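You operate a simulated robot arm through the tools that you are given. There is no shell and no other tool. Be economical: measure what you need, move in short steps, check, and stop when the job is done.

You run a simulated robot arm. Do the job below in one go: nothing can be reset, and whatever is moved stays where it is left.

Task
Weight the brown block on the glued patch with the half brick.
Fine: the patch is on the clamped offcut; once the glue has grabbed put the brick back, open the clamp and lay the pair in the black tray; the beige block and the other offcuts stay. Set down upright: half brick.

Only the result counts: the job must be done as asked and must still hold three seconds after the hand-in. Knocking over, shifting, dropping, spilling or breaking anything else fails it.

Robot
A 6-joint arm with a two-finger gripper, fixed in place. Base frame: the origin is at the foot of the arm, x ahead of it, y to its left, z up; the work surface is at about z = 80. Lengths are in cm, angles in rad, forces in N, time in s.
Its first joint turns from -2.897 to 2.897 rad. Payload 2.45 kg.
The TCP is the grasp point between the finger pads, 2 cm short of the fingertips. In the tool frame z runs along the fingers and y along their closing line. Largest opening 14 cm; the body of the gripper starts 16.8 cm behind the TCP.
Orientation is that of the tool frame in the base frame, as a unit quaternion [w, x, y, z]. With the fingers straight down and closing along the base's y, the tool's x points along the base's -x, its y along +y and its z along -z.

Tools
- The arm moves only by the tool nudge_tool. Its argument "deltas" is a list that holds one entry, the list of rows, each a list of 7 numbers: the shift along the tool's x, y, z in units of 300 mm (1.0 is 300 mm), then the turn, a rotation vector about the tool's x, y, z in units of 45 degrees (1.0 is 45 degrees), then the closure in counts, from 0 (fully open) to 255 (shut). In form: [[[x, y, z, rx, ry, rz, claw], ...]]. A call has 1 to 12 rows; each row is the pose to reach, as a shift and turn from the pose commanded when the call began, along the tool's axes at that moment. A call with a number of a shift or a turn outside -1 to 1 is refused whole. A row lasts 0.2 s, in which the tool goes at most 5 cm and 0.15 rad; a call with a longer step from one row to the next is refused whole, and so is a gripper value outside its range. A pose out of reach is approached as far as the arm can. The call stops where the force on the tool passes 40 N (or 10 N more than at its start, if that is more) or the arm is blocked; 0.2 s more then pass. Each finger travels about 4.5 cm/s and halts on what it meets, pressing with about 29 N; the grip force reading is that of the motor and also rises with nothing between the fingers. The clock runs only during rows and for 0.2 s after the last one: add rows that repeat a pose to give the fingers time. It gives the time, the measured TCP pose, the force on the tool (base axes), the opening and the grip force at its end, in the units of the frame above (readings bear some noise), with the torque about the TCP (base axes, N m) and any sound that the robot's microphone picked up.
- Cameras (640 x 400 px; columns grow to the right, rows downward): "scene" is fixed at [4.97, -50.11, 137.49]; the picture's right is [0.34, -0.94, 0.00], its down [-0.35, -0.13, -0.93] and it looks along [0.87, 0.31, -0.38] (base axes); focal length 332 px, centre (320, 200). "wrist" rides on the gripper at [7.8, 1.1, -20.9] in the tool frame; the picture's right is [-0.14, 0.99, 0.00], its down [-0.92, -0.13, -0.37] and it looks along [-0.36, -0.05, 0.93] (tool axes); focal length 280 px, centre (320, 200). There is no depth. A picture from a camera that has moved, and an enlarged one, comes with that camera's place and axes in the base frame and with its lens.
- get_image(camera): a new picture of that camera. It takes no simulated time.
- inspect(camera, box): a new picture of the part [left, top, right, bottom] of that camera's present view, enlarged. It takes no simulated time.
- close_job(): hands the job in; it is judged then, once.

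Go step by step. Nothing tells you positions but the pictures and the camera data: compare them with the known pose of the tool, close in by small moves and look again before you grip or let go. The budget is 120 turns and 68 pictures, counting those below and the enlarged ones. Unless the task says otherwise, let go and move clear before handing in, and close with one line.

The tools are called after "Request:" as a command line: name --argument value ..., lists and objects as JSON in quotes. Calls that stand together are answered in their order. nudge_tool: Moves the arm, as the interface text tells. Its arguments: {"type":"object","properties":{"deltas":{"type":"array","items":{"type":"array","items":{"type":"array","items":{"type":"number"}}}}},"required":["deltas"]} The other tools are called the same way: get_image (camera) takes a picture; inspect (camera, box) takes an enlarged picture of a part of a camera's view; close_job () hands the job in.

At the start:

```text
time: 0.0
tcp_pos: [81.72, -1.35, 113.24]
ee_rot: [0.0, 0.0, 1.0, 0.0]
ft_force: [0.0, 0.1, 0.1]
moment: [0.02, 0.03, 0.0]
finger_gap: 13.98
finger_force: 0.0
```

scene: 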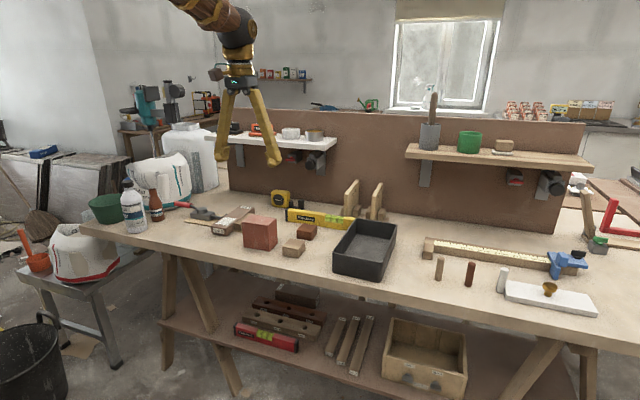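
wrist: 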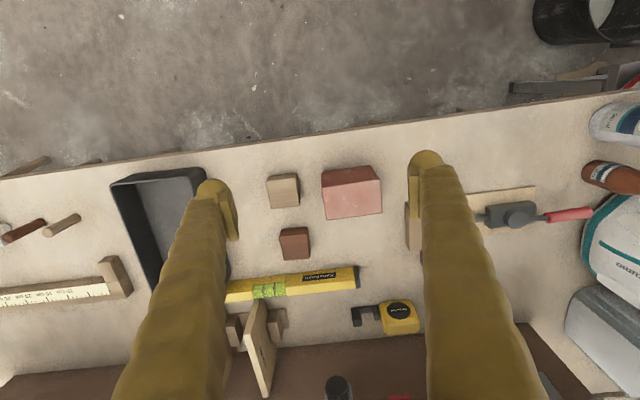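

I see the brick, beige and brown blocks, tray, and clamp-like things; I need closer views to find the clamped offcut with the glue patch.

Request:
inspect --camera "scene" --box '[180, 170, 400, 290]'

Request:
inspect --camera "scene" --box '[400, 220, 610, 330]'

Request:
inspect --camera "wrist" --box '[380, 130, 620, 350]'

```text
2.91 times, centred on (290, 230) of scene
camera zoom: at [4.97, -50.11, 137.49], right [0.34, -0.94, 0.0], down [-0.35, -0.13, -0.93], along [0.87, 0.31, -0.38], focal length 966 px, centre (407, 113)
```

zoom: 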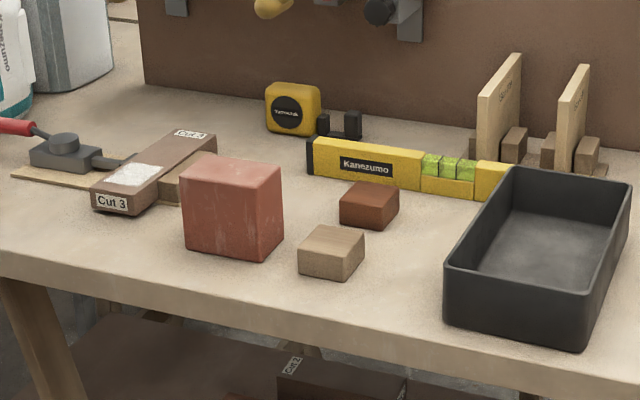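

```text
3.05 times, centred on (505, 275) of scene
camera zoom: at [4.97, -50.11, 137.49], right [0.34, -0.94, 0.0], down [-0.35, -0.13, -0.93], along [0.87, 0.31, -0.38], focal length 1012 px, centre (-244, -29)
```

zoom: 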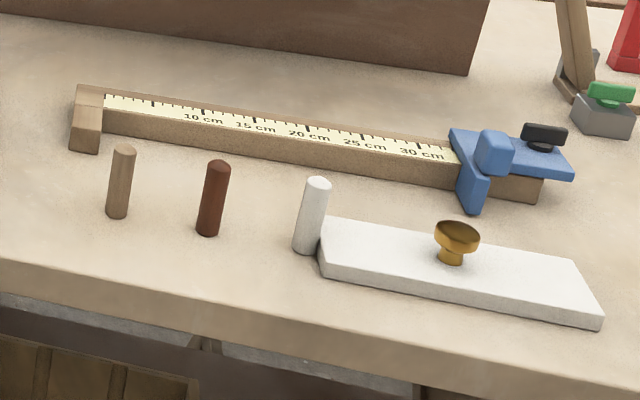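

```text
1.82 times, centred on (500, 240) of wrist
camera zoom: at [73.85, -0.3, 134.1], right [0.14, 0.99, 0.0], down [0.92, -0.13, 0.37], along [0.36, -0.05, -0.93], focal length 510 px, centre (-7, 127)
```

zoom: 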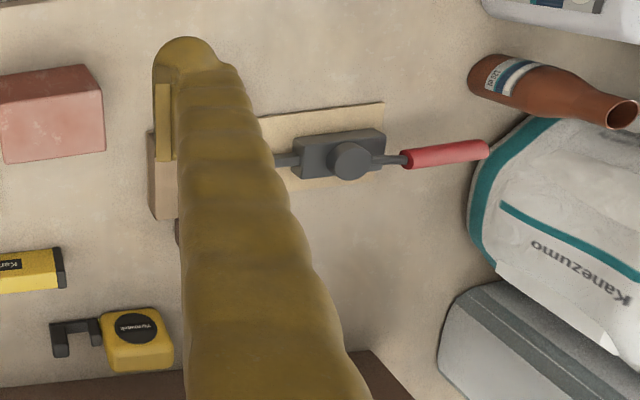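

The offcut "Cut 3" with the white glue patch is held by a toggle clamp (red handle) against a fence at about (96, 19). I move the wrist camera over there for a better view.

Request:
nudge_tool --deltas '[[[0, 0.16, 0, 0, 0, 0, 0], [0, 0.32, 0, 0, 0, 0, 0], [0, 0.48, 0, 0, 0, 0, 0], [0, 0.62, 0, 0, 0, 0, 0], [0, 0.62, 0, 0, 0, 0, 0]]]'

Request:
get_image --camera "wrist"

```text
time: 1.2
tcp_pos: [82.11, 17.33, 113.25]
ee_rot: [0.0, 0.0, 1.0, 0.0]
ft_force: [-0.7, 0.4, -0.3]
moment: [0.01, 0.0, 0.01]
finger_gap: 14.01
finger_force: 0.1
```

```text
62 pictures are left
camera wrist: at [74.21, 18.35, 134.1], right [0.14, 0.99, 0.0], down [0.92, -0.13, 0.37], along [0.37, -0.05, -0.93], focal length 280 px, centre (320, 200)
```

wrist: 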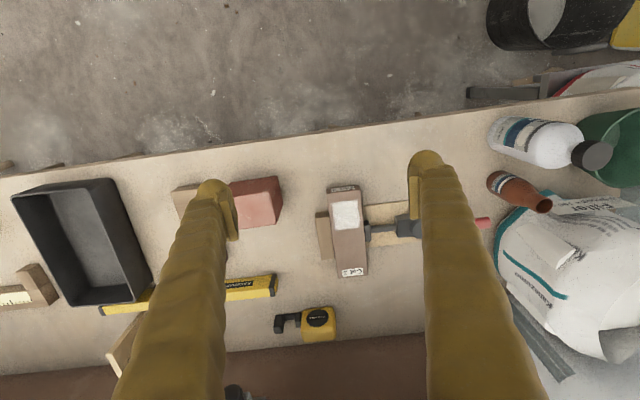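

I now have the offcut with its patch between the fingers; I zoom in.

Request:
inspect --camera "wrist" --box '[230, 165, 420, 285]'

Request:
inspect --camera "scene" --box '[175, 190, 275, 255]'

```text
3.33 times, centred on (325, 225) of wrist
camera zoom: at [74.21, 18.35, 134.1], right [0.14, 0.99, 0.0], down [0.92, -0.13, 0.37], along [0.37, -0.05, -0.93], focal length 935 px, centre (303, 117)
```

zoom: 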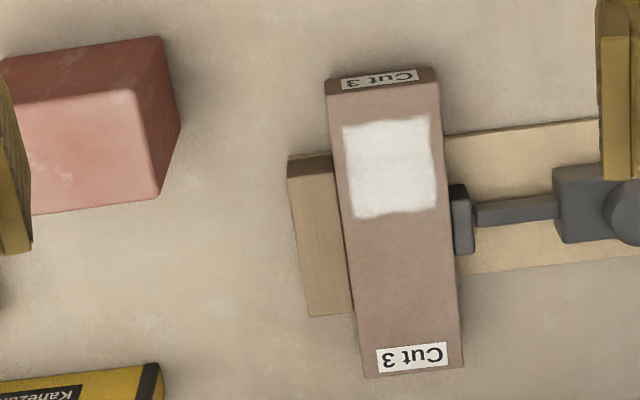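

```text
6.15 times, centred on (225, 222) of scene
camera zoom: at [4.97, -50.11, 137.49], right [0.34, -0.94, 0.0], down [-0.35, -0.13, -0.93], along [0.87, 0.31, -0.38], focal length 2045 px, centre (905, 62)
```

zoom: 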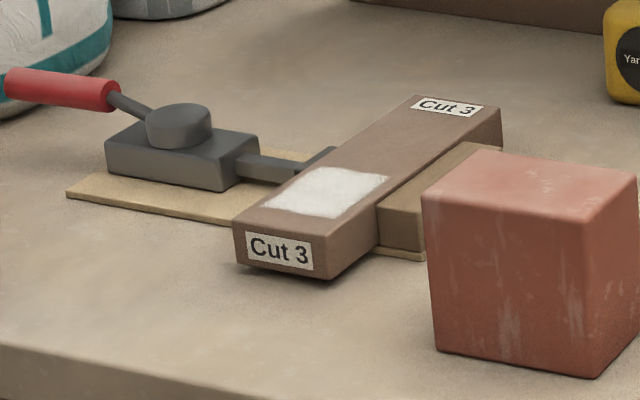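

The patch is at about (97.8, 20.4), offcut about 6 wide and 20 long. Next I look at the brown block and brick from closer.

Request:
nudge_tool --deltas '[[[-0.03, -0.15, 0.05, 0, 0, 0, 0], [-0.06, -0.3, 0.1, 0, 0, 0, 0], [-0.1, -0.45, 0.15, 0, 0, 0, 0], [-0.13, -0.6, 0.2, 0, 0, 0, 0], [-0.16, -0.75, 0.25, 0, 0, 0, 0], [-0.2, -0.9, 0.3, 0, 0, 0, 0], [-0.2, -0.9, 0.33, 0, 0, 0, 0]]]'

Request:
get_image --camera "wrist"

```text
time: 2.8
tcp_pos: [87.69, -9.62, 103.28]
ee_rot: [0.001, 0.0, 1.0, -0.001]
ft_force: [0.2, 0.6, 0.1]
moment: [0.0, 0.0, 0.01]
finger_gap: 14.01
finger_force: 0.1
```

```text
59 pictures are left
camera wrist: at [79.92, -8.48, 124.12], right [0.14, 0.99, 0.0], down [0.92, -0.13, 0.37], along [0.37, -0.05, -0.93], focal length 280 px, centre (320, 200)
```

wrist: 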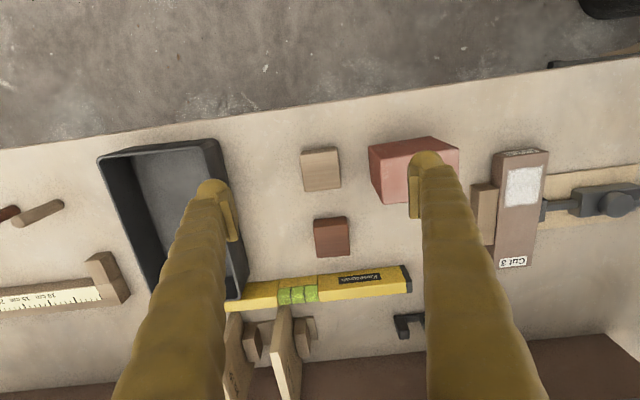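

Brown and beige blocks are visible between the fingers; I zoom for coordinates.

Request:
inspect --camera "wrist" --box '[255, 130, 415, 280]'

Request:
inspect --camera "wrist" --box '[90, 125, 250, 315]'

```text
2.67 times, centred on (335, 205) of wrist
camera zoom: at [79.92, -8.48, 124.12], right [0.14, 0.99, 0.0], down [0.92, -0.13, 0.37], along [0.37, -0.05, -0.93], focal length 748 px, centre (280, 187)
```

zoom: 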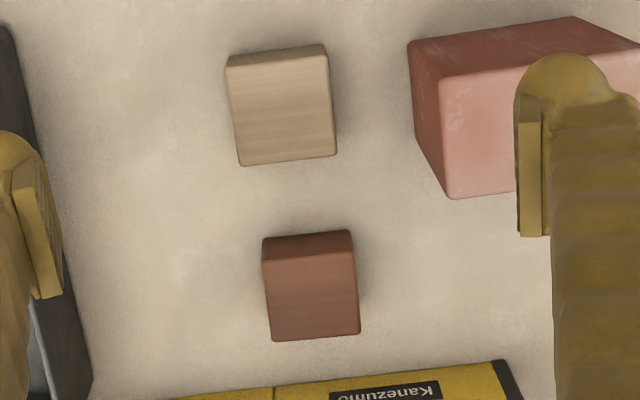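

```text
2.11 times, centred on (170, 220) of wrist
camera zoom: at [79.92, -8.48, 124.12], right [0.14, 0.99, 0.0], down [0.92, -0.13, 0.37], along [0.37, -0.05, -0.93], focal length 590 px, centre (636, 158)
```

zoom: 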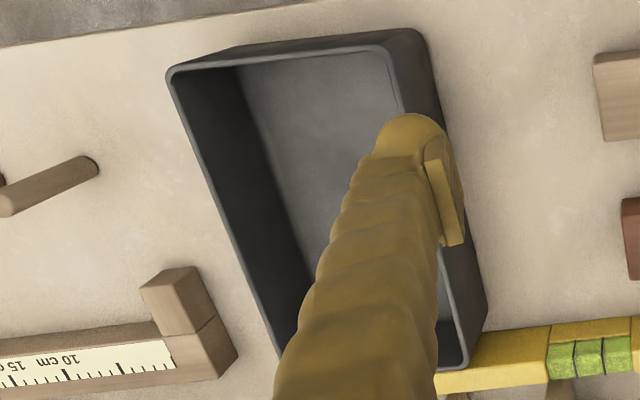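

The brown block's top centre comes out at about (103, -9.7), so near the reach limit. I test the reach with the tool vertical at a safe height, with the fingers narrowed.

Request:
nudge_tool --deltas '[[[-0.12, 0, 0.05, 0, 0, 0, 109], [-0.24, 0, 0.1, 0, 0, 0, 109], [-0.36, 0, 0.15, 0, 0, 0, 109], [-0.45, 0, 0.2, 0, 0, 0, 109], [-0.5, 0, 0.27, 0, 0, 0, 109], [-0.5, 0, 0.27, 0, 0, 0, 109]]]'

Request:
get_image --camera "wrist"

Request:
inspect --camera "scene" --box '[200, 120, 400, 290]'

```text
time: 4.2
tcp_pos: [102.65, -9.8, 95.17]
ee_rot: [-0.001, 0.001, 1.0, 0.0]
ft_force: [0.0, 0.1, 0.1]
moment: [0.0, 0.0, 0.03]
finger_gap: 8.02
finger_force: 0.1
```

```text
56 pictures are left
camera wrist: at [94.78, -8.73, 116.06], right [0.14, 0.99, 0.0], down [0.92, -0.13, 0.37], along [0.36, -0.05, -0.93], focal length 280 px, centre (320, 200)
```

wrist: 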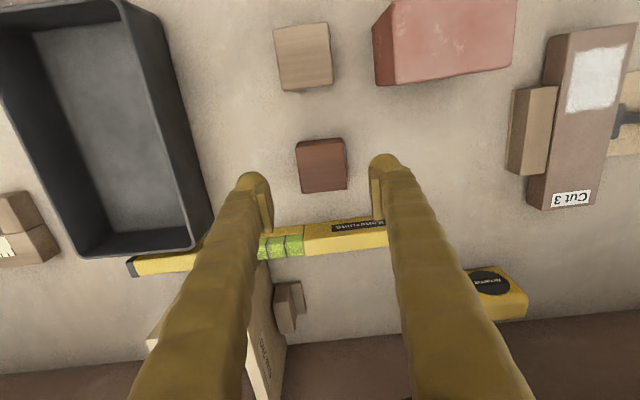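

```text
2.35 times, centred on (300, 205) of scene
camera zoom: at [4.97, -50.11, 137.49], right [0.34, -0.94, 0.0], down [-0.35, -0.13, -0.93], along [0.87, 0.31, -0.38], focal length 782 px, centre (367, 188)
```

zoom: 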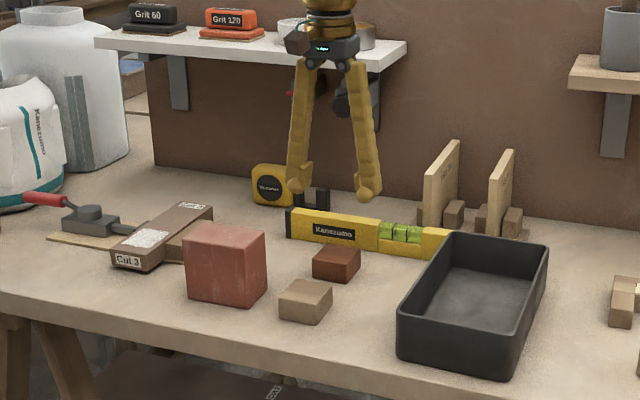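

The vertical reach is fine, and the brown block is at about (103.5, -9.8). I descend around it with an 8 cm opening, stopping partway to check.

Request:
nudge_tool --deltas '[[[-0.02, 0, 0.1, 0, 0, 0, 109], [-0.03, 0, 0.2, 0, 0, 0, 109], [-0.03, 0, 0.3, 0, 0, 0, 109], [-0.03, 0, 0.3, 0, 0, 0, 109]]]'

Request:
get_image --camera "wrist"

Request:
inspect --camera "scene" --box '[240, 170, 360, 260]'

```text
time: 5.2
tcp_pos: [103.56, -10.02, 86.33]
ee_rot: [0.0, 0.001, 1.0, 0.0]
ft_force: [0.2, 0.0, -0.4]
moment: [0.02, 0.02, 0.0]
finger_gap: 8.02
finger_force: 0.1
```

```text
54 pictures are left
camera wrist: at [95.66, -8.89, 107.15], right [0.14, 0.99, 0.0], down [0.92, -0.13, 0.37], along [0.37, -0.05, -0.93], focal length 280 px, centre (320, 200)
```

wrist: 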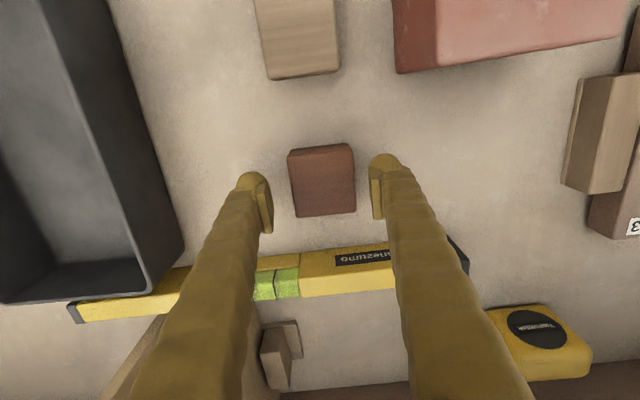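

```text
4.44 times, centred on (300, 215) of scene
camera zoom: at [4.97, -50.11, 137.49], right [0.34, -0.94, 0.0], down [-0.35, -0.13, -0.93], along [0.87, 0.31, -0.38], focal length 1477 px, centre (409, 133)
```

zoom: 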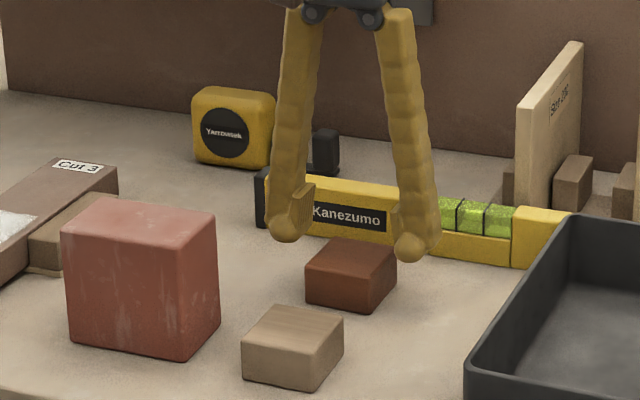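

The block sits between the fingers, about 0.2 cm off centre. I descend the rest and close.

Request:
nudge_tool --deltas '[[[0, 0.008, 0.06, 0, 0, 0, 109], [0, 0.008, 0.12, 0, 0, 0, 109], [0, 0.008, 0.12, 0, 0, 0, 150], [0, 0.008, 0.12, 0, 0, 0, 180], [0, 0.008, 0.12, 0, 0, 0, 180], [0, 0.008, 0.12, 0, 0, 0, 180]]]'

```text
time: 6.6
tcp_pos: [103.71, -9.54, 82.62]
ee_rot: [0.0, 0.001, 1.0, 0.0]
ft_force: [-0.3, 0.2, 0.1]
moment: [-0.01, 0.02, 0.02]
finger_gap: 5.7
finger_force: 29.1
```

Gripped at 5.7 cm. I lift to about z = 100 and carry it above the patch.

Request:
nudge_tool --deltas '[[[0, 0.0, -0.1, 0, 0, 0, 180], [0, 0.0, -0.22, 0, 0, 0, 180], [0, 0.0, -0.35, 0, 0, 0, 180], [0, 0.02, -0.48, 0, 0, 0, 180], [0.0, 0.1, -0.58, 0, 0, 0, 180], [0.03, 0.24, -0.58, 0, 0, 0, 180], [0.06, 0.38, -0.58, 0, 0, 0, 180], [0.1, 0.52, -0.58, 0, 0, 0, 180], [0.14, 0.66, -0.58, 0, 0, 0, 180], [0.17, 0.8, -0.58, 0, 0, 0, 180], [0.19, 0.94, -0.58, 0, 0, 0, 180], [0.19, 0.99, -0.58, 0, 0, 0, 180]]]'

Request:
get_image --camera "wrist"

Request:
inspect --camera "scene" --box '[160, 130, 300, 260]'

```text
time: 9.2
tcp_pos: [97.97, 20.23, 99.81]
ee_rot: [0.0, 0.0, 1.0, -0.001]
ft_force: [-0.6, -1.2, -1.0]
moment: [-0.03, 0.0, -0.05]
finger_gap: 5.71
finger_force: 29.0
```

```text
52 pictures are left
camera wrist: at [90.04, 21.28, 120.62], right [0.14, 0.99, 0.0], down [0.92, -0.13, 0.37], along [0.36, -0.05, -0.93], focal length 280 px, centre (320, 200)
```

wrist: 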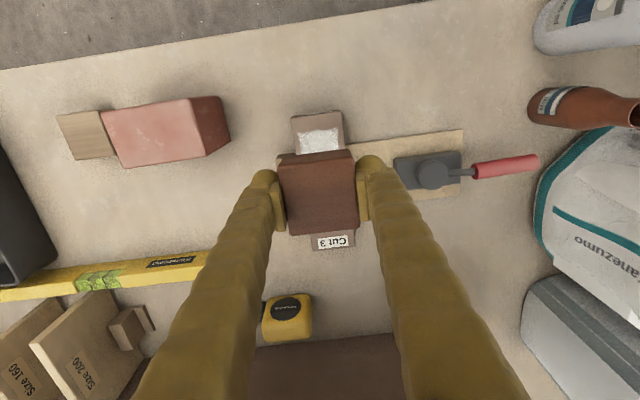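

```text
3.08 times, centred on (230, 195) of scene
camera zoom: at [4.97, -50.11, 137.49], right [0.34, -0.94, 0.0], down [-0.35, -0.13, -0.93], along [0.87, 0.31, -0.38], focal length 1022 px, centre (597, 215)
```

zoom: 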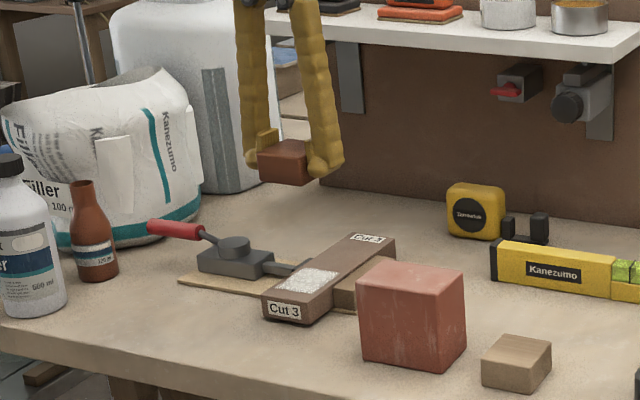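

The block is centred about 0.35 behind the TCP; the patch centre is about (98.3, 20.4). I go down to about z = 89.5 and check clearance to the clamp pad.

Request:
nudge_tool --deltas '[[[-0.019, 0.007, 0.1, 0, 0, 0, 180], [-0.019, 0.007, 0.2, 0, 0, 0, 180], [-0.019, 0.007, 0.3, 0, 0, 0, 180], [-0.019, 0.007, 0.343, 0, 0, 0, 180], [-0.019, 0.007, 0.343, 0, 0, 0, 180]]]'

Request:
inspect --camera "wrist" --box '[220, 90, 500, 265]'

Request:
inspect --camera "scene" --box '[185, 180, 275, 240]'

```text
time: 10.4
tcp_pos: [98.69, 20.33, 89.7]
ee_rot: [0.001, 0.0, 1.0, 0.0]
ft_force: [0.0, -0.1, -0.3]
moment: [-0.04, 0.02, -0.01]
finger_gap: 5.7
finger_force: 29.1
```

```text
2.29 times, centred on (360, 178) of wrist
camera zoom: at [90.78, 21.48, 110.54], right [0.14, 0.99, 0.0], down [0.92, -0.13, 0.37], along [0.37, -0.05, -0.93], focal length 641 px, centre (229, 251)
```

zoom: 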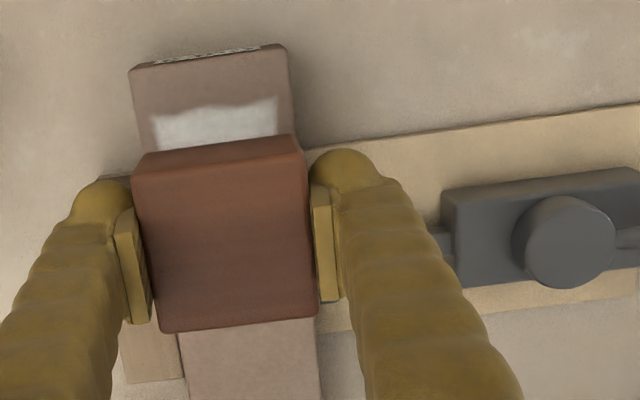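

```text
6.67 times, centred on (230, 210) of scene
camera zoom: at [4.97, -50.11, 137.49], right [0.34, -0.94, 0.0], down [-0.35, -0.13, -0.93], along [0.87, 0.31, -0.38], focal length 2215 px, centre (920, 133)
```

zoom: 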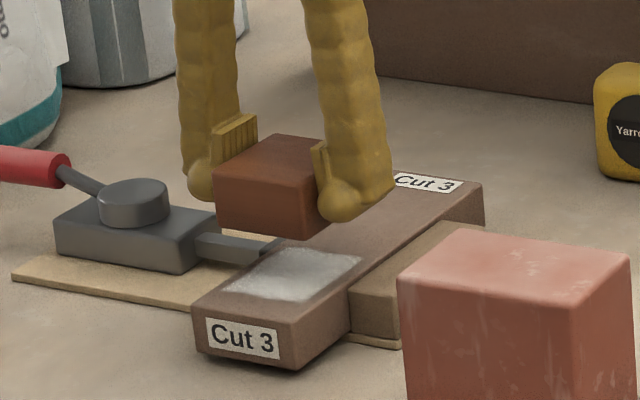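

The block lines up over the patch (near edges within a few mm). I lower slowly until it touches.

Request:
nudge_tool --deltas '[[[0, 0.002, 0.05, 0, 0, 0, 180], [0, 0.002, 0.09, 0, 0, 0, 180], [0, 0.002, 0.11, 0, 0, 0, 180], [0, 0.002, 0.117, 0, 0, 0, 180], [0, 0.002, 0.117, 0, 0, 0, 180]]]'

Request:
inspect --camera "scene" --box '[185, 180, 275, 240]'

```text
time: 11.6
tcp_pos: [98.55, 20.48, 86.27]
ee_rot: [0.0, 0.0, 1.0, 0.0]
ft_force: [1.5, -5.9, 17.1]
moment: [-0.14, -0.58, -0.17]
finger_gap: 5.68
finger_force: 28.9
```

```text
6.67 times, centred on (230, 210) of scene
camera zoom: at [4.97, -50.11, 137.49], right [0.34, -0.94, 0.0], down [-0.35, -0.13, -0.93], along [0.87, 0.31, -0.38], focal length 2215 px, centre (920, 133)
```

zoom: 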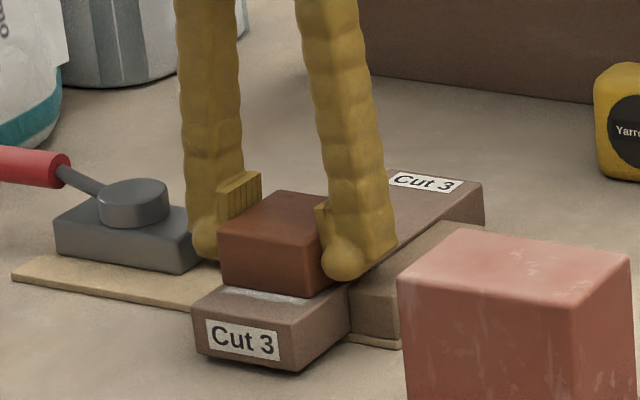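

Contact at z ≈ 86.3, but a strip of patch shows at the near edge. I check from the wrist before letting go.

Request:
inspect --camera "wrist" --box '[240, 100, 400, 260]'

```text
2.50 times, centred on (320, 180) of wrist
camera zoom: at [90.6, 21.54, 107.12], right [0.14, 0.99, 0.0], down [0.92, -0.13, 0.37], along [0.37, -0.05, -0.93], focal length 701 px, centre (320, 250)
```

zoom: 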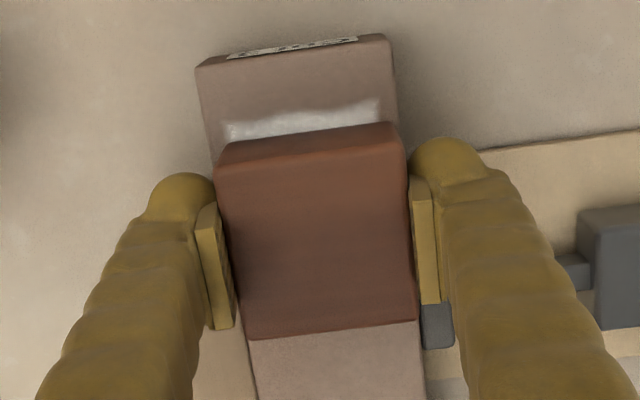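

The block is about 0.6 cm too far forward (patch 95–101, block about 95.9–101.6). I lift 1 cm, shift it back 0.6 and lower again.

Request:
nudge_tool --deltas '[[[0, 0, -0.033, 0, 0, 0, 180], [0.021, 0, -0.033, 0, 0, 0, 180], [0.021, 0, -0.015, 0, 0, 0, 180], [0.021, 0, 0.0, 0, 0, 0, 180], [0.021, 0, 0.0, 0, 0, 0, 180]]]'

Request:
inspect --camera "wrist" --box '[240, 100, 400, 260]'

```text
time: 12.8
tcp_pos: [98.03, 20.44, 86.33]
ee_rot: [0.002, 0.0, 1.0, 0.0]
ft_force: [-2.1, -0.2, 13.0]
moment: [0.01, -0.3, 0.03]
finger_gap: 5.69
finger_force: 28.7
```

```text
2.50 times, centred on (320, 180) of wrist
camera zoom: at [90.07, 21.49, 107.11], right [0.14, 0.99, 0.0], down [0.92, -0.13, 0.37], along [0.37, -0.05, -0.93], focal length 701 px, centre (320, 250)
```

zoom: 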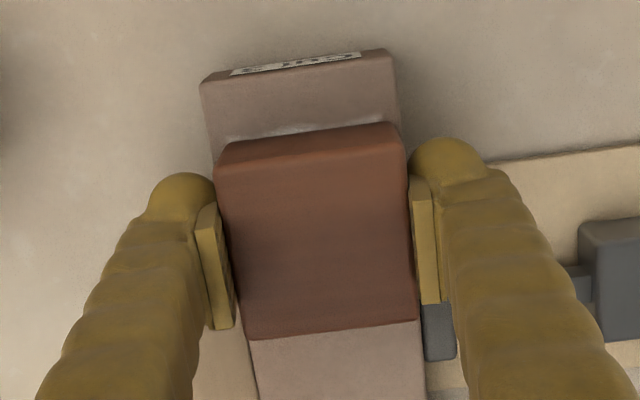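

The patch is now covered. I open the fingers and rise straight up.

Request:
nudge_tool --deltas '[[[0, 0, -0.003, 0, 0, 0, 130], [0, 0, -0.003, 0, 0, 0, 110], [0, 0, -0.003, 0, 0, 0, 110], [0, 0, -0.1, 0, 0, 0, 110], [0, 0, -0.25, 0, 0, 0, 80], [0, 0, -0.4, 0, 0, 0, 40], [0, 0, -0.5, 0, 0, 0, 0], [0, 0, -0.5, 0, 0, 0, 0]]]'

Request:
get_image --camera "wrist"

Request:
inspect --camera "scene" --box '[185, 180, 305, 260]'

```text
time: 14.6
tcp_pos: [97.91, 20.32, 101.04]
ee_rot: [0.0, -0.001, 1.0, 0.0]
ft_force: [0.1, 1.1, 0.9]
moment: [0.03, -0.04, 0.01]
finger_gap: 14.02
finger_force: 0.0
```

```text
45 pictures are left
camera wrist: at [89.97, 21.3, 121.93], right [0.14, 0.99, 0.0], down [0.92, -0.13, 0.37], along [0.36, -0.05, -0.93], focal length 280 px, centre (320, 200)
```

wrist: 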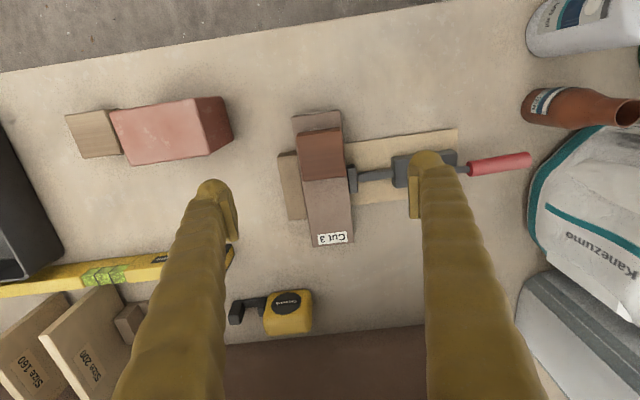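

```text
5.00 times, centred on (245, 220) of scene
camera zoom: at [4.97, -50.11, 137.49], right [0.34, -0.94, 0.0], down [-0.35, -0.13, -0.93], along [0.87, 0.31, -0.38], focal length 1661 px, centre (695, 100)
```

zoom: 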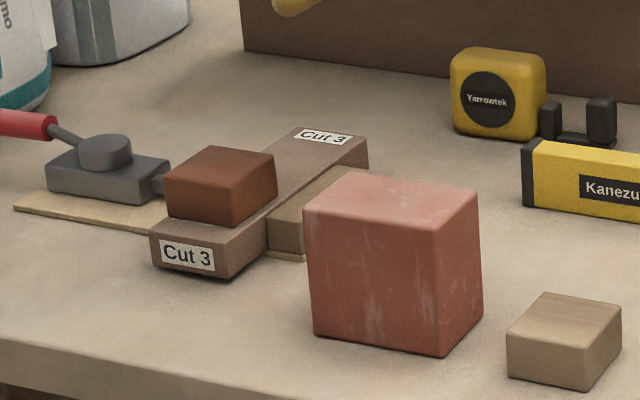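

The block is seated on the patch. Next I go above the half brick to measure it.

Request:
nudge_tool --deltas '[[[0.05, -0.1, -0.06, 0, 0, 0, 0], [0.1, -0.22, -0.12, 0, 0, 0, 0], [0.15, -0.34, -0.18, 0, 0, 0, 0], [0.2, -0.46, -0.233, 0, 0, 0, 0], [0.233, -0.593, -0.233, 0, 0, 0, 0], [0.233, -0.593, -0.233, 0, 0, 0, 0]]]'

Request:
inspect --camera "wrist" --box '[200, 100, 440, 260]'

```text
time: 16.0
tcp_pos: [90.84, 2.44, 107.96]
ee_rot: [0.0, 0.0, 1.0, 0.001]
ft_force: [-0.7, 0.5, -0.4]
moment: [-0.01, -0.01, 0.01]
finger_gap: 14.0
finger_force: 0.0
```

```text
2.50 times, centred on (320, 180) of wrist
camera zoom: at [82.97, 3.49, 128.84], right [0.14, 0.99, 0.0], down [0.92, -0.13, 0.37], along [0.37, -0.05, -0.93], focal length 701 px, centre (320, 250)
```

zoom: 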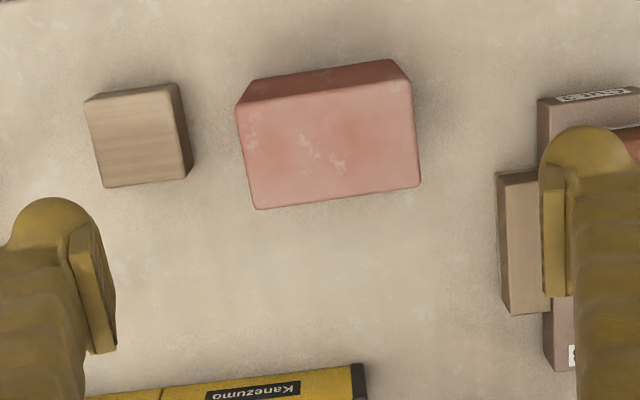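

The brick top centre is about (92, 2.8), some 9.7 wide by 6.3 deep, top near 90.5. I descend to just above it and recheck.

Request:
nudge_tool --deltas '[[[-0.02, 0.005, 0.12, 0, 0, 0, 0], [-0.04, 0.01, 0.25, 0, 0, 0, 0], [-0.04, 0.01, 0.4, 0, 0, 0, 0], [-0.04, 0.01, 0.4, 0, 0, 0, 0]]]'

Request:
get_image --camera "wrist"

Request:
inspect --camera "scene" --box '[200, 160, 320, 260]'

```text
time: 17.0
tcp_pos: [92.06, 2.71, 95.91]
ee_rot: [0.0, 0.001, 1.0, 0.0]
ft_force: [-0.5, -0.4, 0.9]
moment: [-0.01, 0.05, 0.02]
finger_gap: 14.01
finger_force: 0.1
```

```text
42 pictures are left
camera wrist: at [84.21, 3.78, 116.8], right [0.14, 0.99, 0.0], down [0.92, -0.13, 0.37], along [0.36, -0.05, -0.93], focal length 280 px, centre (320, 200)
```

wrist: 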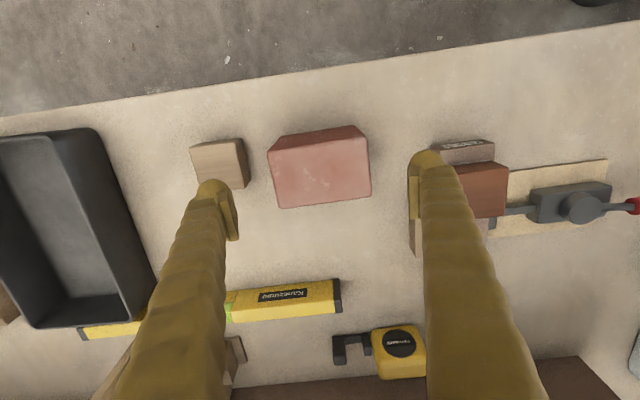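

```text
4.00 times, centred on (260, 210) of scene
camera zoom: at [4.97, -50.11, 137.49], right [0.34, -0.94, 0.0], down [-0.35, -0.13, -0.93], along [0.87, 0.31, -0.38], focal length 1329 px, centre (560, 160)
```

zoom: 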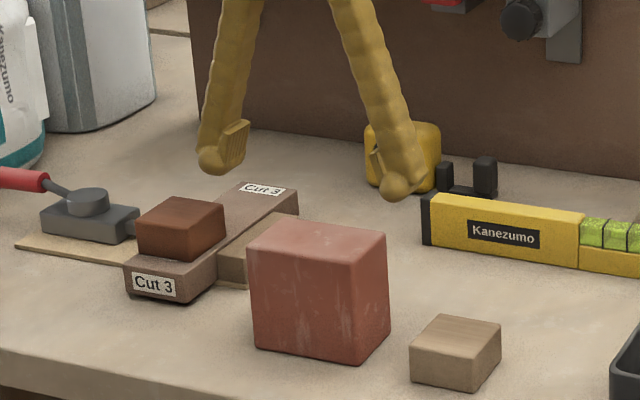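

Centre refines to (91.7, 2.95); I narrow to 12.6 cm to clear the beige block, descend around the brick and close.

Request:
nudge_tool --deltas '[[[0.01, 0.007, 0, 0, 0, 0, 25], [0.01, 0.007, 0, 0, 0, 0, 25], [0.01, 0.007, 0.08, 0, 0, 0, 25], [0.01, 0.007, 0.16, 0, 0, 0, 25], [0.01, 0.007, 0.24, 0, 0, 0, 25], [0.01, 0.007, 0.31, 0, 0, 0, 25], [0.01, 0.007, 0.324, 0, 0, 0, 25], [0.01, 0.007, 0.324, 0, 0, 0, 25]]]'

Request:
inspect --camera "scene" --box '[200, 160, 320, 260]'

Request:
get_image --camera "wrist"

```text
time: 18.8
tcp_pos: [91.99, 3.18, 86.43]
ee_rot: [-0.001, -0.001, 1.0, 0.0]
ft_force: [0.2, 0.1, 0.2]
moment: [-0.02, 0.01, 0.01]
finger_gap: 12.62
finger_force: 0.1
```

```text
4.00 times, centred on (260, 210) of scene
camera zoom: at [4.97, -50.11, 137.49], right [0.34, -0.94, 0.0], down [-0.35, -0.13, -0.93], along [0.87, 0.31, -0.38], focal length 1329 px, centre (560, 160)
```

zoom: 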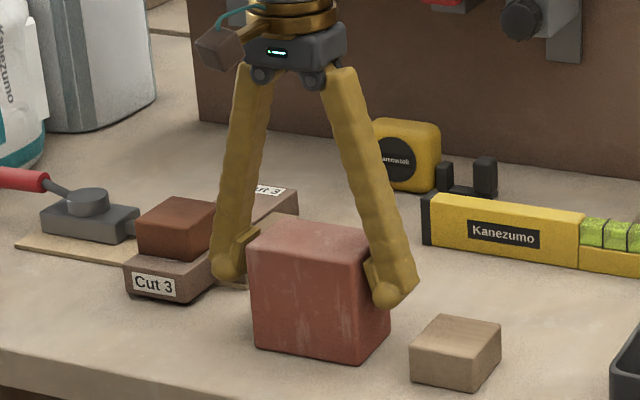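

```text
39 pictures are left
camera wrist: at [84.05, 4.24, 107.33], right [0.14, 0.99, 0.0], down [0.92, -0.13, 0.37], along [0.37, -0.05, -0.93], focal length 280 px, centre (320, 200)
```

wrist: 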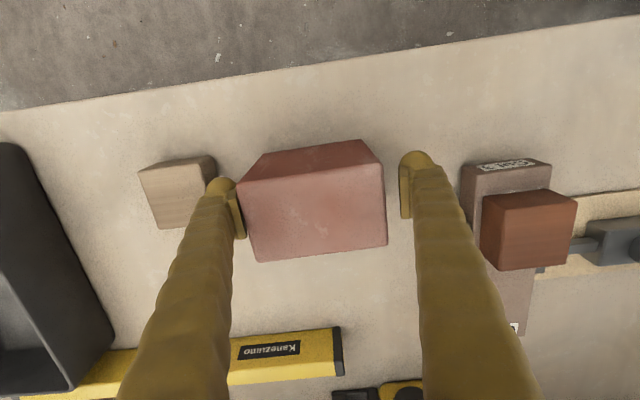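

The fingers straddle the brick with slight offset; I correct 0.15 cm and close on it.

Request:
nudge_tool --deltas '[[[0, -0.005, 0, 0, 0, 0, 25], [0, -0.005, 0, 0, 0, 0, 80], [0, -0.005, 0, 0, 0, 0, 120], [0, -0.005, 0, 0, 0, 0, 120], [0, -0.005, 0, 0, 0, 0, 120], [0, -0.005, 0, 0, 0, 0, 120]]]'

```text
time: 20.2
tcp_pos: [91.85, 3.01, 86.51]
ee_rot: [0.0, 0.0, 1.0, 0.0]
ft_force: [0.0, -6.0, 3.0]
moment: [0.08, 0.0, 0.08]
finger_gap: 11.08
finger_force: 28.6
```

The fingers stopped at 11.1 cm, wider than I estimated; I look before lifting.

Request:
inspect --camera "scene" --box '[215, 180, 305, 250]'

Request:
inspect --camera "wrist" --box '[190, 120, 450, 280]'

```text
5.71 times, centred on (260, 215) of scene
camera zoom: at [4.97, -50.11, 137.49], right [0.34, -0.94, 0.0], down [-0.35, -0.13, -0.93], along [0.87, 0.31, -0.38], focal length 1898 px, centre (663, 114)
```

zoom: 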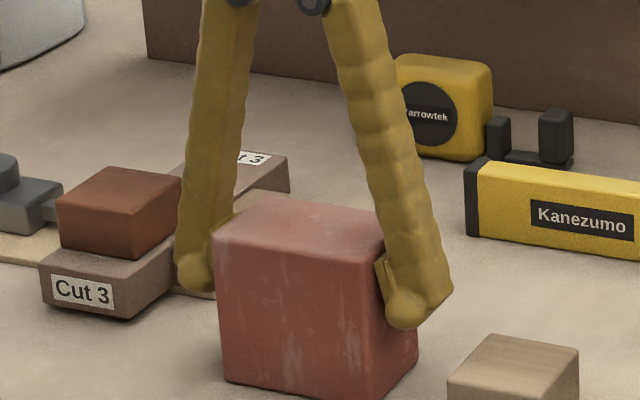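

```text
2.46 times, centred on (320, 200) of wrist
camera zoom: at [83.97, 4.03, 107.38], right [0.14, 0.99, 0.0], down [0.92, -0.13, 0.37], along [0.37, -0.05, -0.93], focal length 690 px, centre (320, 200)
```

zoom: 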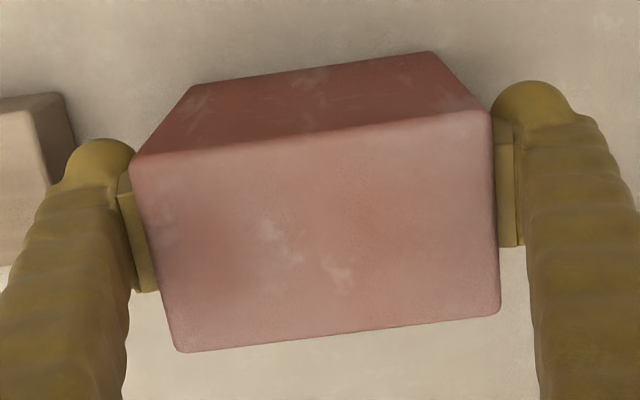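

The brick is firmly held on both sides. I lift it and carry it above the brown block.

Request:
nudge_tool --deltas '[[[0, 0, -0.04, 0, 0, 0, 120], [0, 0, -0.12, 0, 0, 0, 120], [0, 0, -0.22, 0, 0, 0, 120], [0, 0, -0.34, 0, 0, 0, 120], [0, 0, -0.45, 0, 0, 0, 120], [-0.05, 0.1, -0.45, 0, 0, 0, 120], [-0.1, 0.24, -0.45, 0, 0, 0, 120], [-0.15, 0.38, -0.45, 0, 0, 0, 120], [-0.197, 0.5, -0.45, 0, 0, 0, 120], [-0.197, 0.58, -0.45, 0, 0, 0, 120], [-0.197, 0.58, -0.45, 0, 0, 0, 120]]]'

Request:
get_image --camera "wrist"

Request:
inspect --camera "scene" --box '[170, 130, 310, 260]'

```text
time: 22.6
tcp_pos: [98.02, 20.46, 99.99]
ee_rot: [0.0, 0.0, 1.0, 0.0]
ft_force: [-0.4, 0.1, -10.9]
moment: [-0.02, 0.06, 0.01]
finger_gap: 11.12
finger_force: 29.8
```

```text
36 pictures are left
camera wrist: at [90.13, 21.43, 120.84], right [0.14, 0.99, 0.0], down [0.92, -0.13, 0.37], along [0.36, -0.05, -0.93], focal length 280 px, centre (320, 200)
```

wrist: 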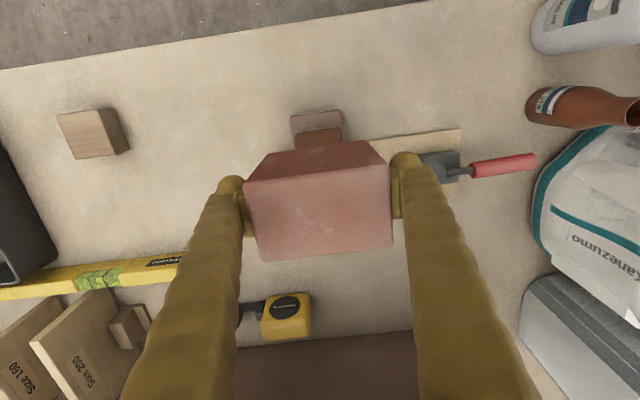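

```text
3.08 times, centred on (240, 195) of scene
camera zoom: at [4.97, -50.11, 137.49], right [0.34, -0.94, 0.0], down [-0.35, -0.13, -0.93], along [0.87, 0.31, -0.38], focal length 1022 px, centre (566, 215)
```

zoom: 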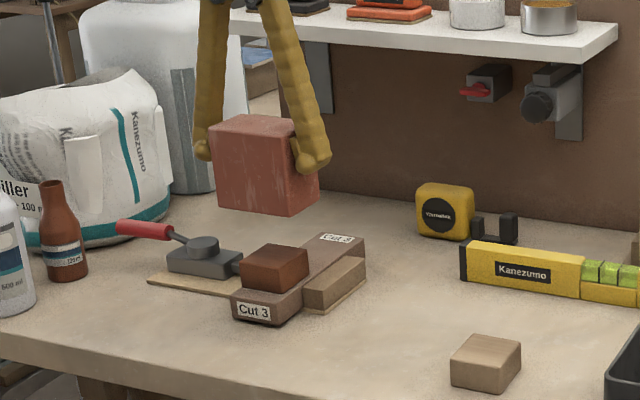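

Held level at z = 100 (weight 11 N). I lower to just above the block.

Request:
nudge_tool --deltas '[[[0.009, 0, 0.07, 0, 0, 0, 120], [0.009, 0, 0.14, 0, 0, 0, 120], [0.009, 0, 0.19, 0, 0, 0, 120], [0.009, 0, 0.19, 0, 0, 0, 120]]]'

Request:
inspect --camera "scene" --box '[185, 160, 275, 240]'

```text
time: 23.6
tcp_pos: [97.67, 20.56, 94.16]
ee_rot: [0.0, 0.0, 1.0, 0.001]
ft_force: [0.3, -0.5, -10.6]
moment: [-0.01, 0.01, 0.01]
finger_gap: 11.09
finger_force: 28.8
```

```text
5.00 times, centred on (230, 200) of scene
camera zoom: at [4.97, -50.11, 137.49], right [0.34, -0.94, 0.0], down [-0.35, -0.13, -0.93], along [0.87, 0.31, -0.38], focal length 1661 px, centre (770, 200)
```

zoom: 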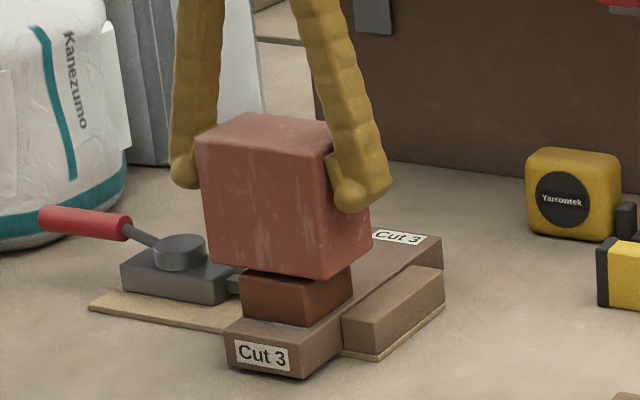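

It is nearly touching; I lower in small steps to feel contact.

Request:
nudge_tool --deltas '[[[0, -0.003, 0.008, 0, 0, 0, 120], [0, -0.003, 0.016, 0, 0, 0, 120], [0, -0.003, 0.022, 0, 0, 0, 120]]]'

```text
time: 24.4
tcp_pos: [97.42, 20.3, 93.71]
ee_rot: [0.0, 0.0, 1.0, 0.0]
ft_force: [0.2, 0.1, -7.3]
moment: [0.03, -0.13, -0.01]
finger_gap: 11.1
finger_force: 29.2
```

Request:
nudge_tool --deltas '[[[0, 0, 0.004, 0, 0, 0, 120], [0, 0, 0.006, 0, 0, 0, 120]]]'

Request:
inspect --camera "scene" --box '[185, 160, 275, 240]'

Request:
inspect --camera "wrist" --box '[220, 80, 440, 280]'

```text
time: 25.0
tcp_pos: [97.47, 20.34, 93.54]
ee_rot: [0.001, 0.001, 1.0, 0.0]
ft_force: [3.4, 1.7, 8.3]
moment: [0.07, -0.83, 0.04]
finger_gap: 11.1
finger_force: 29.7
```

```text
5.00 times, centred on (230, 200) of scene
camera zoom: at [4.97, -50.11, 137.49], right [0.34, -0.94, 0.0], down [-0.35, -0.13, -0.93], along [0.87, 0.31, -0.38], focal length 1661 px, centre (770, 200)
```

zoom: 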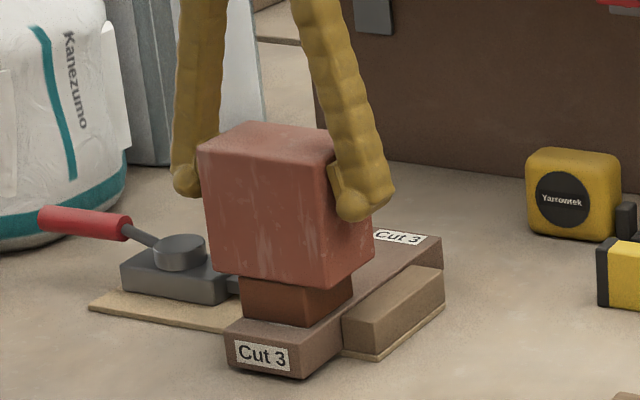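

```text
2.00 times, centred on (330, 180) of wrist
camera zoom: at [89.53, 21.34, 114.46], right [0.14, 0.99, 0.0], down [0.92, -0.13, 0.37], along [0.37, -0.05, -0.93], focal length 561 px, centre (300, 240)
```

zoom: 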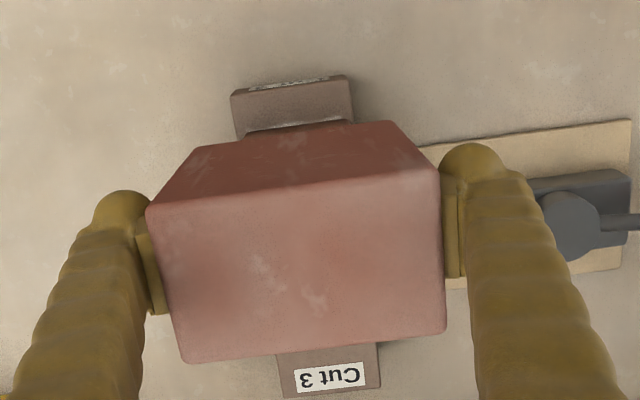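

Contact made with the brick centred over the block. I open the fingers gently and stay for a check.

Request:
nudge_tool --deltas '[[[0, 0, -0.002, 0, 0, 0, 50], [0, 0, -0.002, 0, 0, 0, 25], [0, 0, -0.002, 0, 0, 0, 10], [0, 0, -0.002, 0, 0, 0, 10], [0, 0, -0.002, 0, 0, 0, 10]]]'

Request:
inspect --camera "scene" --box '[185, 160, 275, 240]'

```text
time: 26.2
tcp_pos: [97.39, 20.39, 93.48]
ee_rot: [0.0, 0.001, 1.0, 0.0]
ft_force: [0.4, 0.3, 0.0]
moment: [-0.02, -0.01, 0.03]
finger_gap: 13.45
finger_force: 0.1
```

```text
5.00 times, centred on (230, 200) of scene
camera zoom: at [4.97, -50.11, 137.49], right [0.34, -0.94, 0.0], down [-0.35, -0.13, -0.93], along [0.87, 0.31, -0.38], focal length 1661 px, centre (770, 200)
```

zoom: 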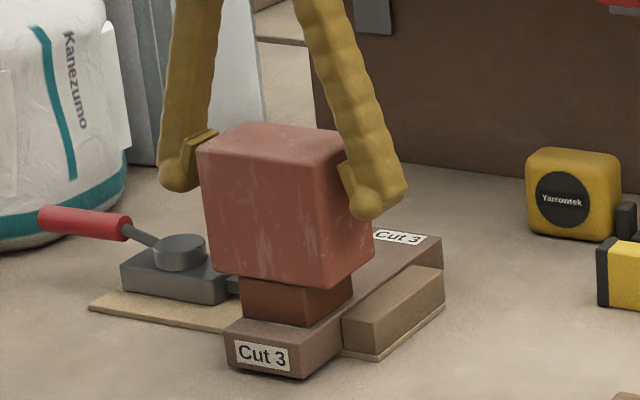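

The brick rests stably on its own. I wait for the glue to grab, watching for any cue.

Request:
nudge_tool --deltas '[[[0, 0, 0, 0, 0, 0, 10], [0, 0, 0, 0, 0, 0, 10], [0, 0, 0, 0, 0, 0, 10], [0, 0, 0, 0, 0, 0, 10], [0, 0, 0, 0, 0, 0, 10], [0, 0, 0, 0, 0, 0, 10], [0, 0, 0, 0, 0, 0, 10], [0, 0, 0, 0, 0, 0, 10], [0, 0, 0, 0, 0, 0, 10], [0, 0, 0, 0, 0, 0, 10], [0, 0, 0, 0, 0, 0, 10], [0, 0, 0, 0, 0, 0, 10]]]'

Request:
nudge_tool --deltas '[[[0, 0, 0, 0, 0, 0, 10], [0, 0, 0, 0, 0, 0, 10], [0, 0, 0, 0, 0, 0, 10], [0, 0, 0, 0, 0, 0, 10], [0, 0, 0, 0, 0, 0, 10], [0, 0, 0, 0, 0, 0, 10], [0, 0, 0, 0, 0, 0, 10], [0, 0, 0, 0, 0, 0, 10], [0, 0, 0, 0, 0, 0, 10], [0, 0, 0, 0, 0, 0, 10], [0, 0, 0, 0, 0, 0, 10], [0, 0, 0, 0, 0, 0, 10]]]'

Request:
nudge_tool --deltas '[[[0, 0, 0, 0, 0, 0, 10], [0, 0, 0, 0, 0, 0, 10], [0, 0, 0, 0, 0, 0, 10], [0, 0, 0, 0, 0, 0, 10], [0, 0, 0, 0, 0, 0, 10], [0, 0, 0, 0, 0, 0, 10], [0, 0, 0, 0, 0, 0, 10], [0, 0, 0, 0, 0, 0, 10], [0, 0, 0, 0, 0, 0, 10], [0, 0, 0, 0, 0, 0, 10], [0, 0, 0, 0, 0, 0, 10], [0, 0, 0, 0, 0, 0, 10]]]'

Request:
inspect --camera "scene" --box '[205, 205, 265, 240]'

```text
time: 28.8
tcp_pos: [97.42, 20.47, 93.47]
ee_rot: [0.0, -0.001, 1.0, 0.0]
ft_force: [0.0, -0.5, 0.1]
moment: [0.0, -0.03, -0.02]
finger_gap: 13.44
finger_force: 0.1
```

```text
time: 31.4
tcp_pos: [97.53, 20.32, 93.5]
ee_rot: [0.0, 0.0, 1.0, 0.0]
ft_force: [0.5, 0.2, -0.2]
moment: [-0.02, 0.0, 0.0]
finger_gap: 13.45
finger_force: 0.1
```

```text
time: 34.0
tcp_pos: [97.43, 20.39, 93.59]
ee_rot: [0.0, 0.0, 1.0, 0.0]
ft_force: [0.4, -0.4, -0.5]
moment: [-0.04, -0.01, -0.02]
finger_gap: 13.47
finger_force: 0.1
```

```text
10.67 times, centred on (235, 222) of scene
camera zoom: at [4.97, -50.11, 137.49], right [0.34, -0.94, 0.0], down [-0.35, -0.13, -0.93], along [0.87, 0.31, -0.38], focal length 3544 px, centre (1227, -40)
```

zoom: 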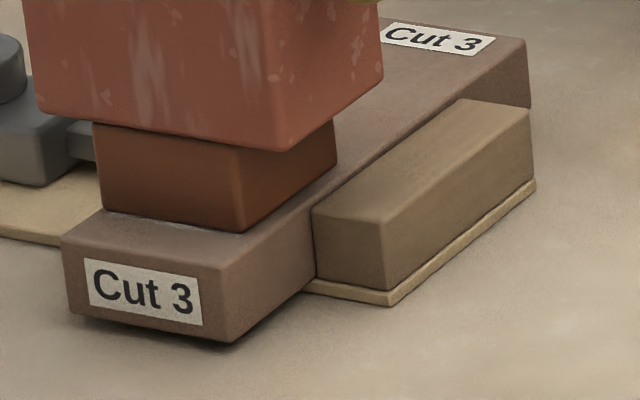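

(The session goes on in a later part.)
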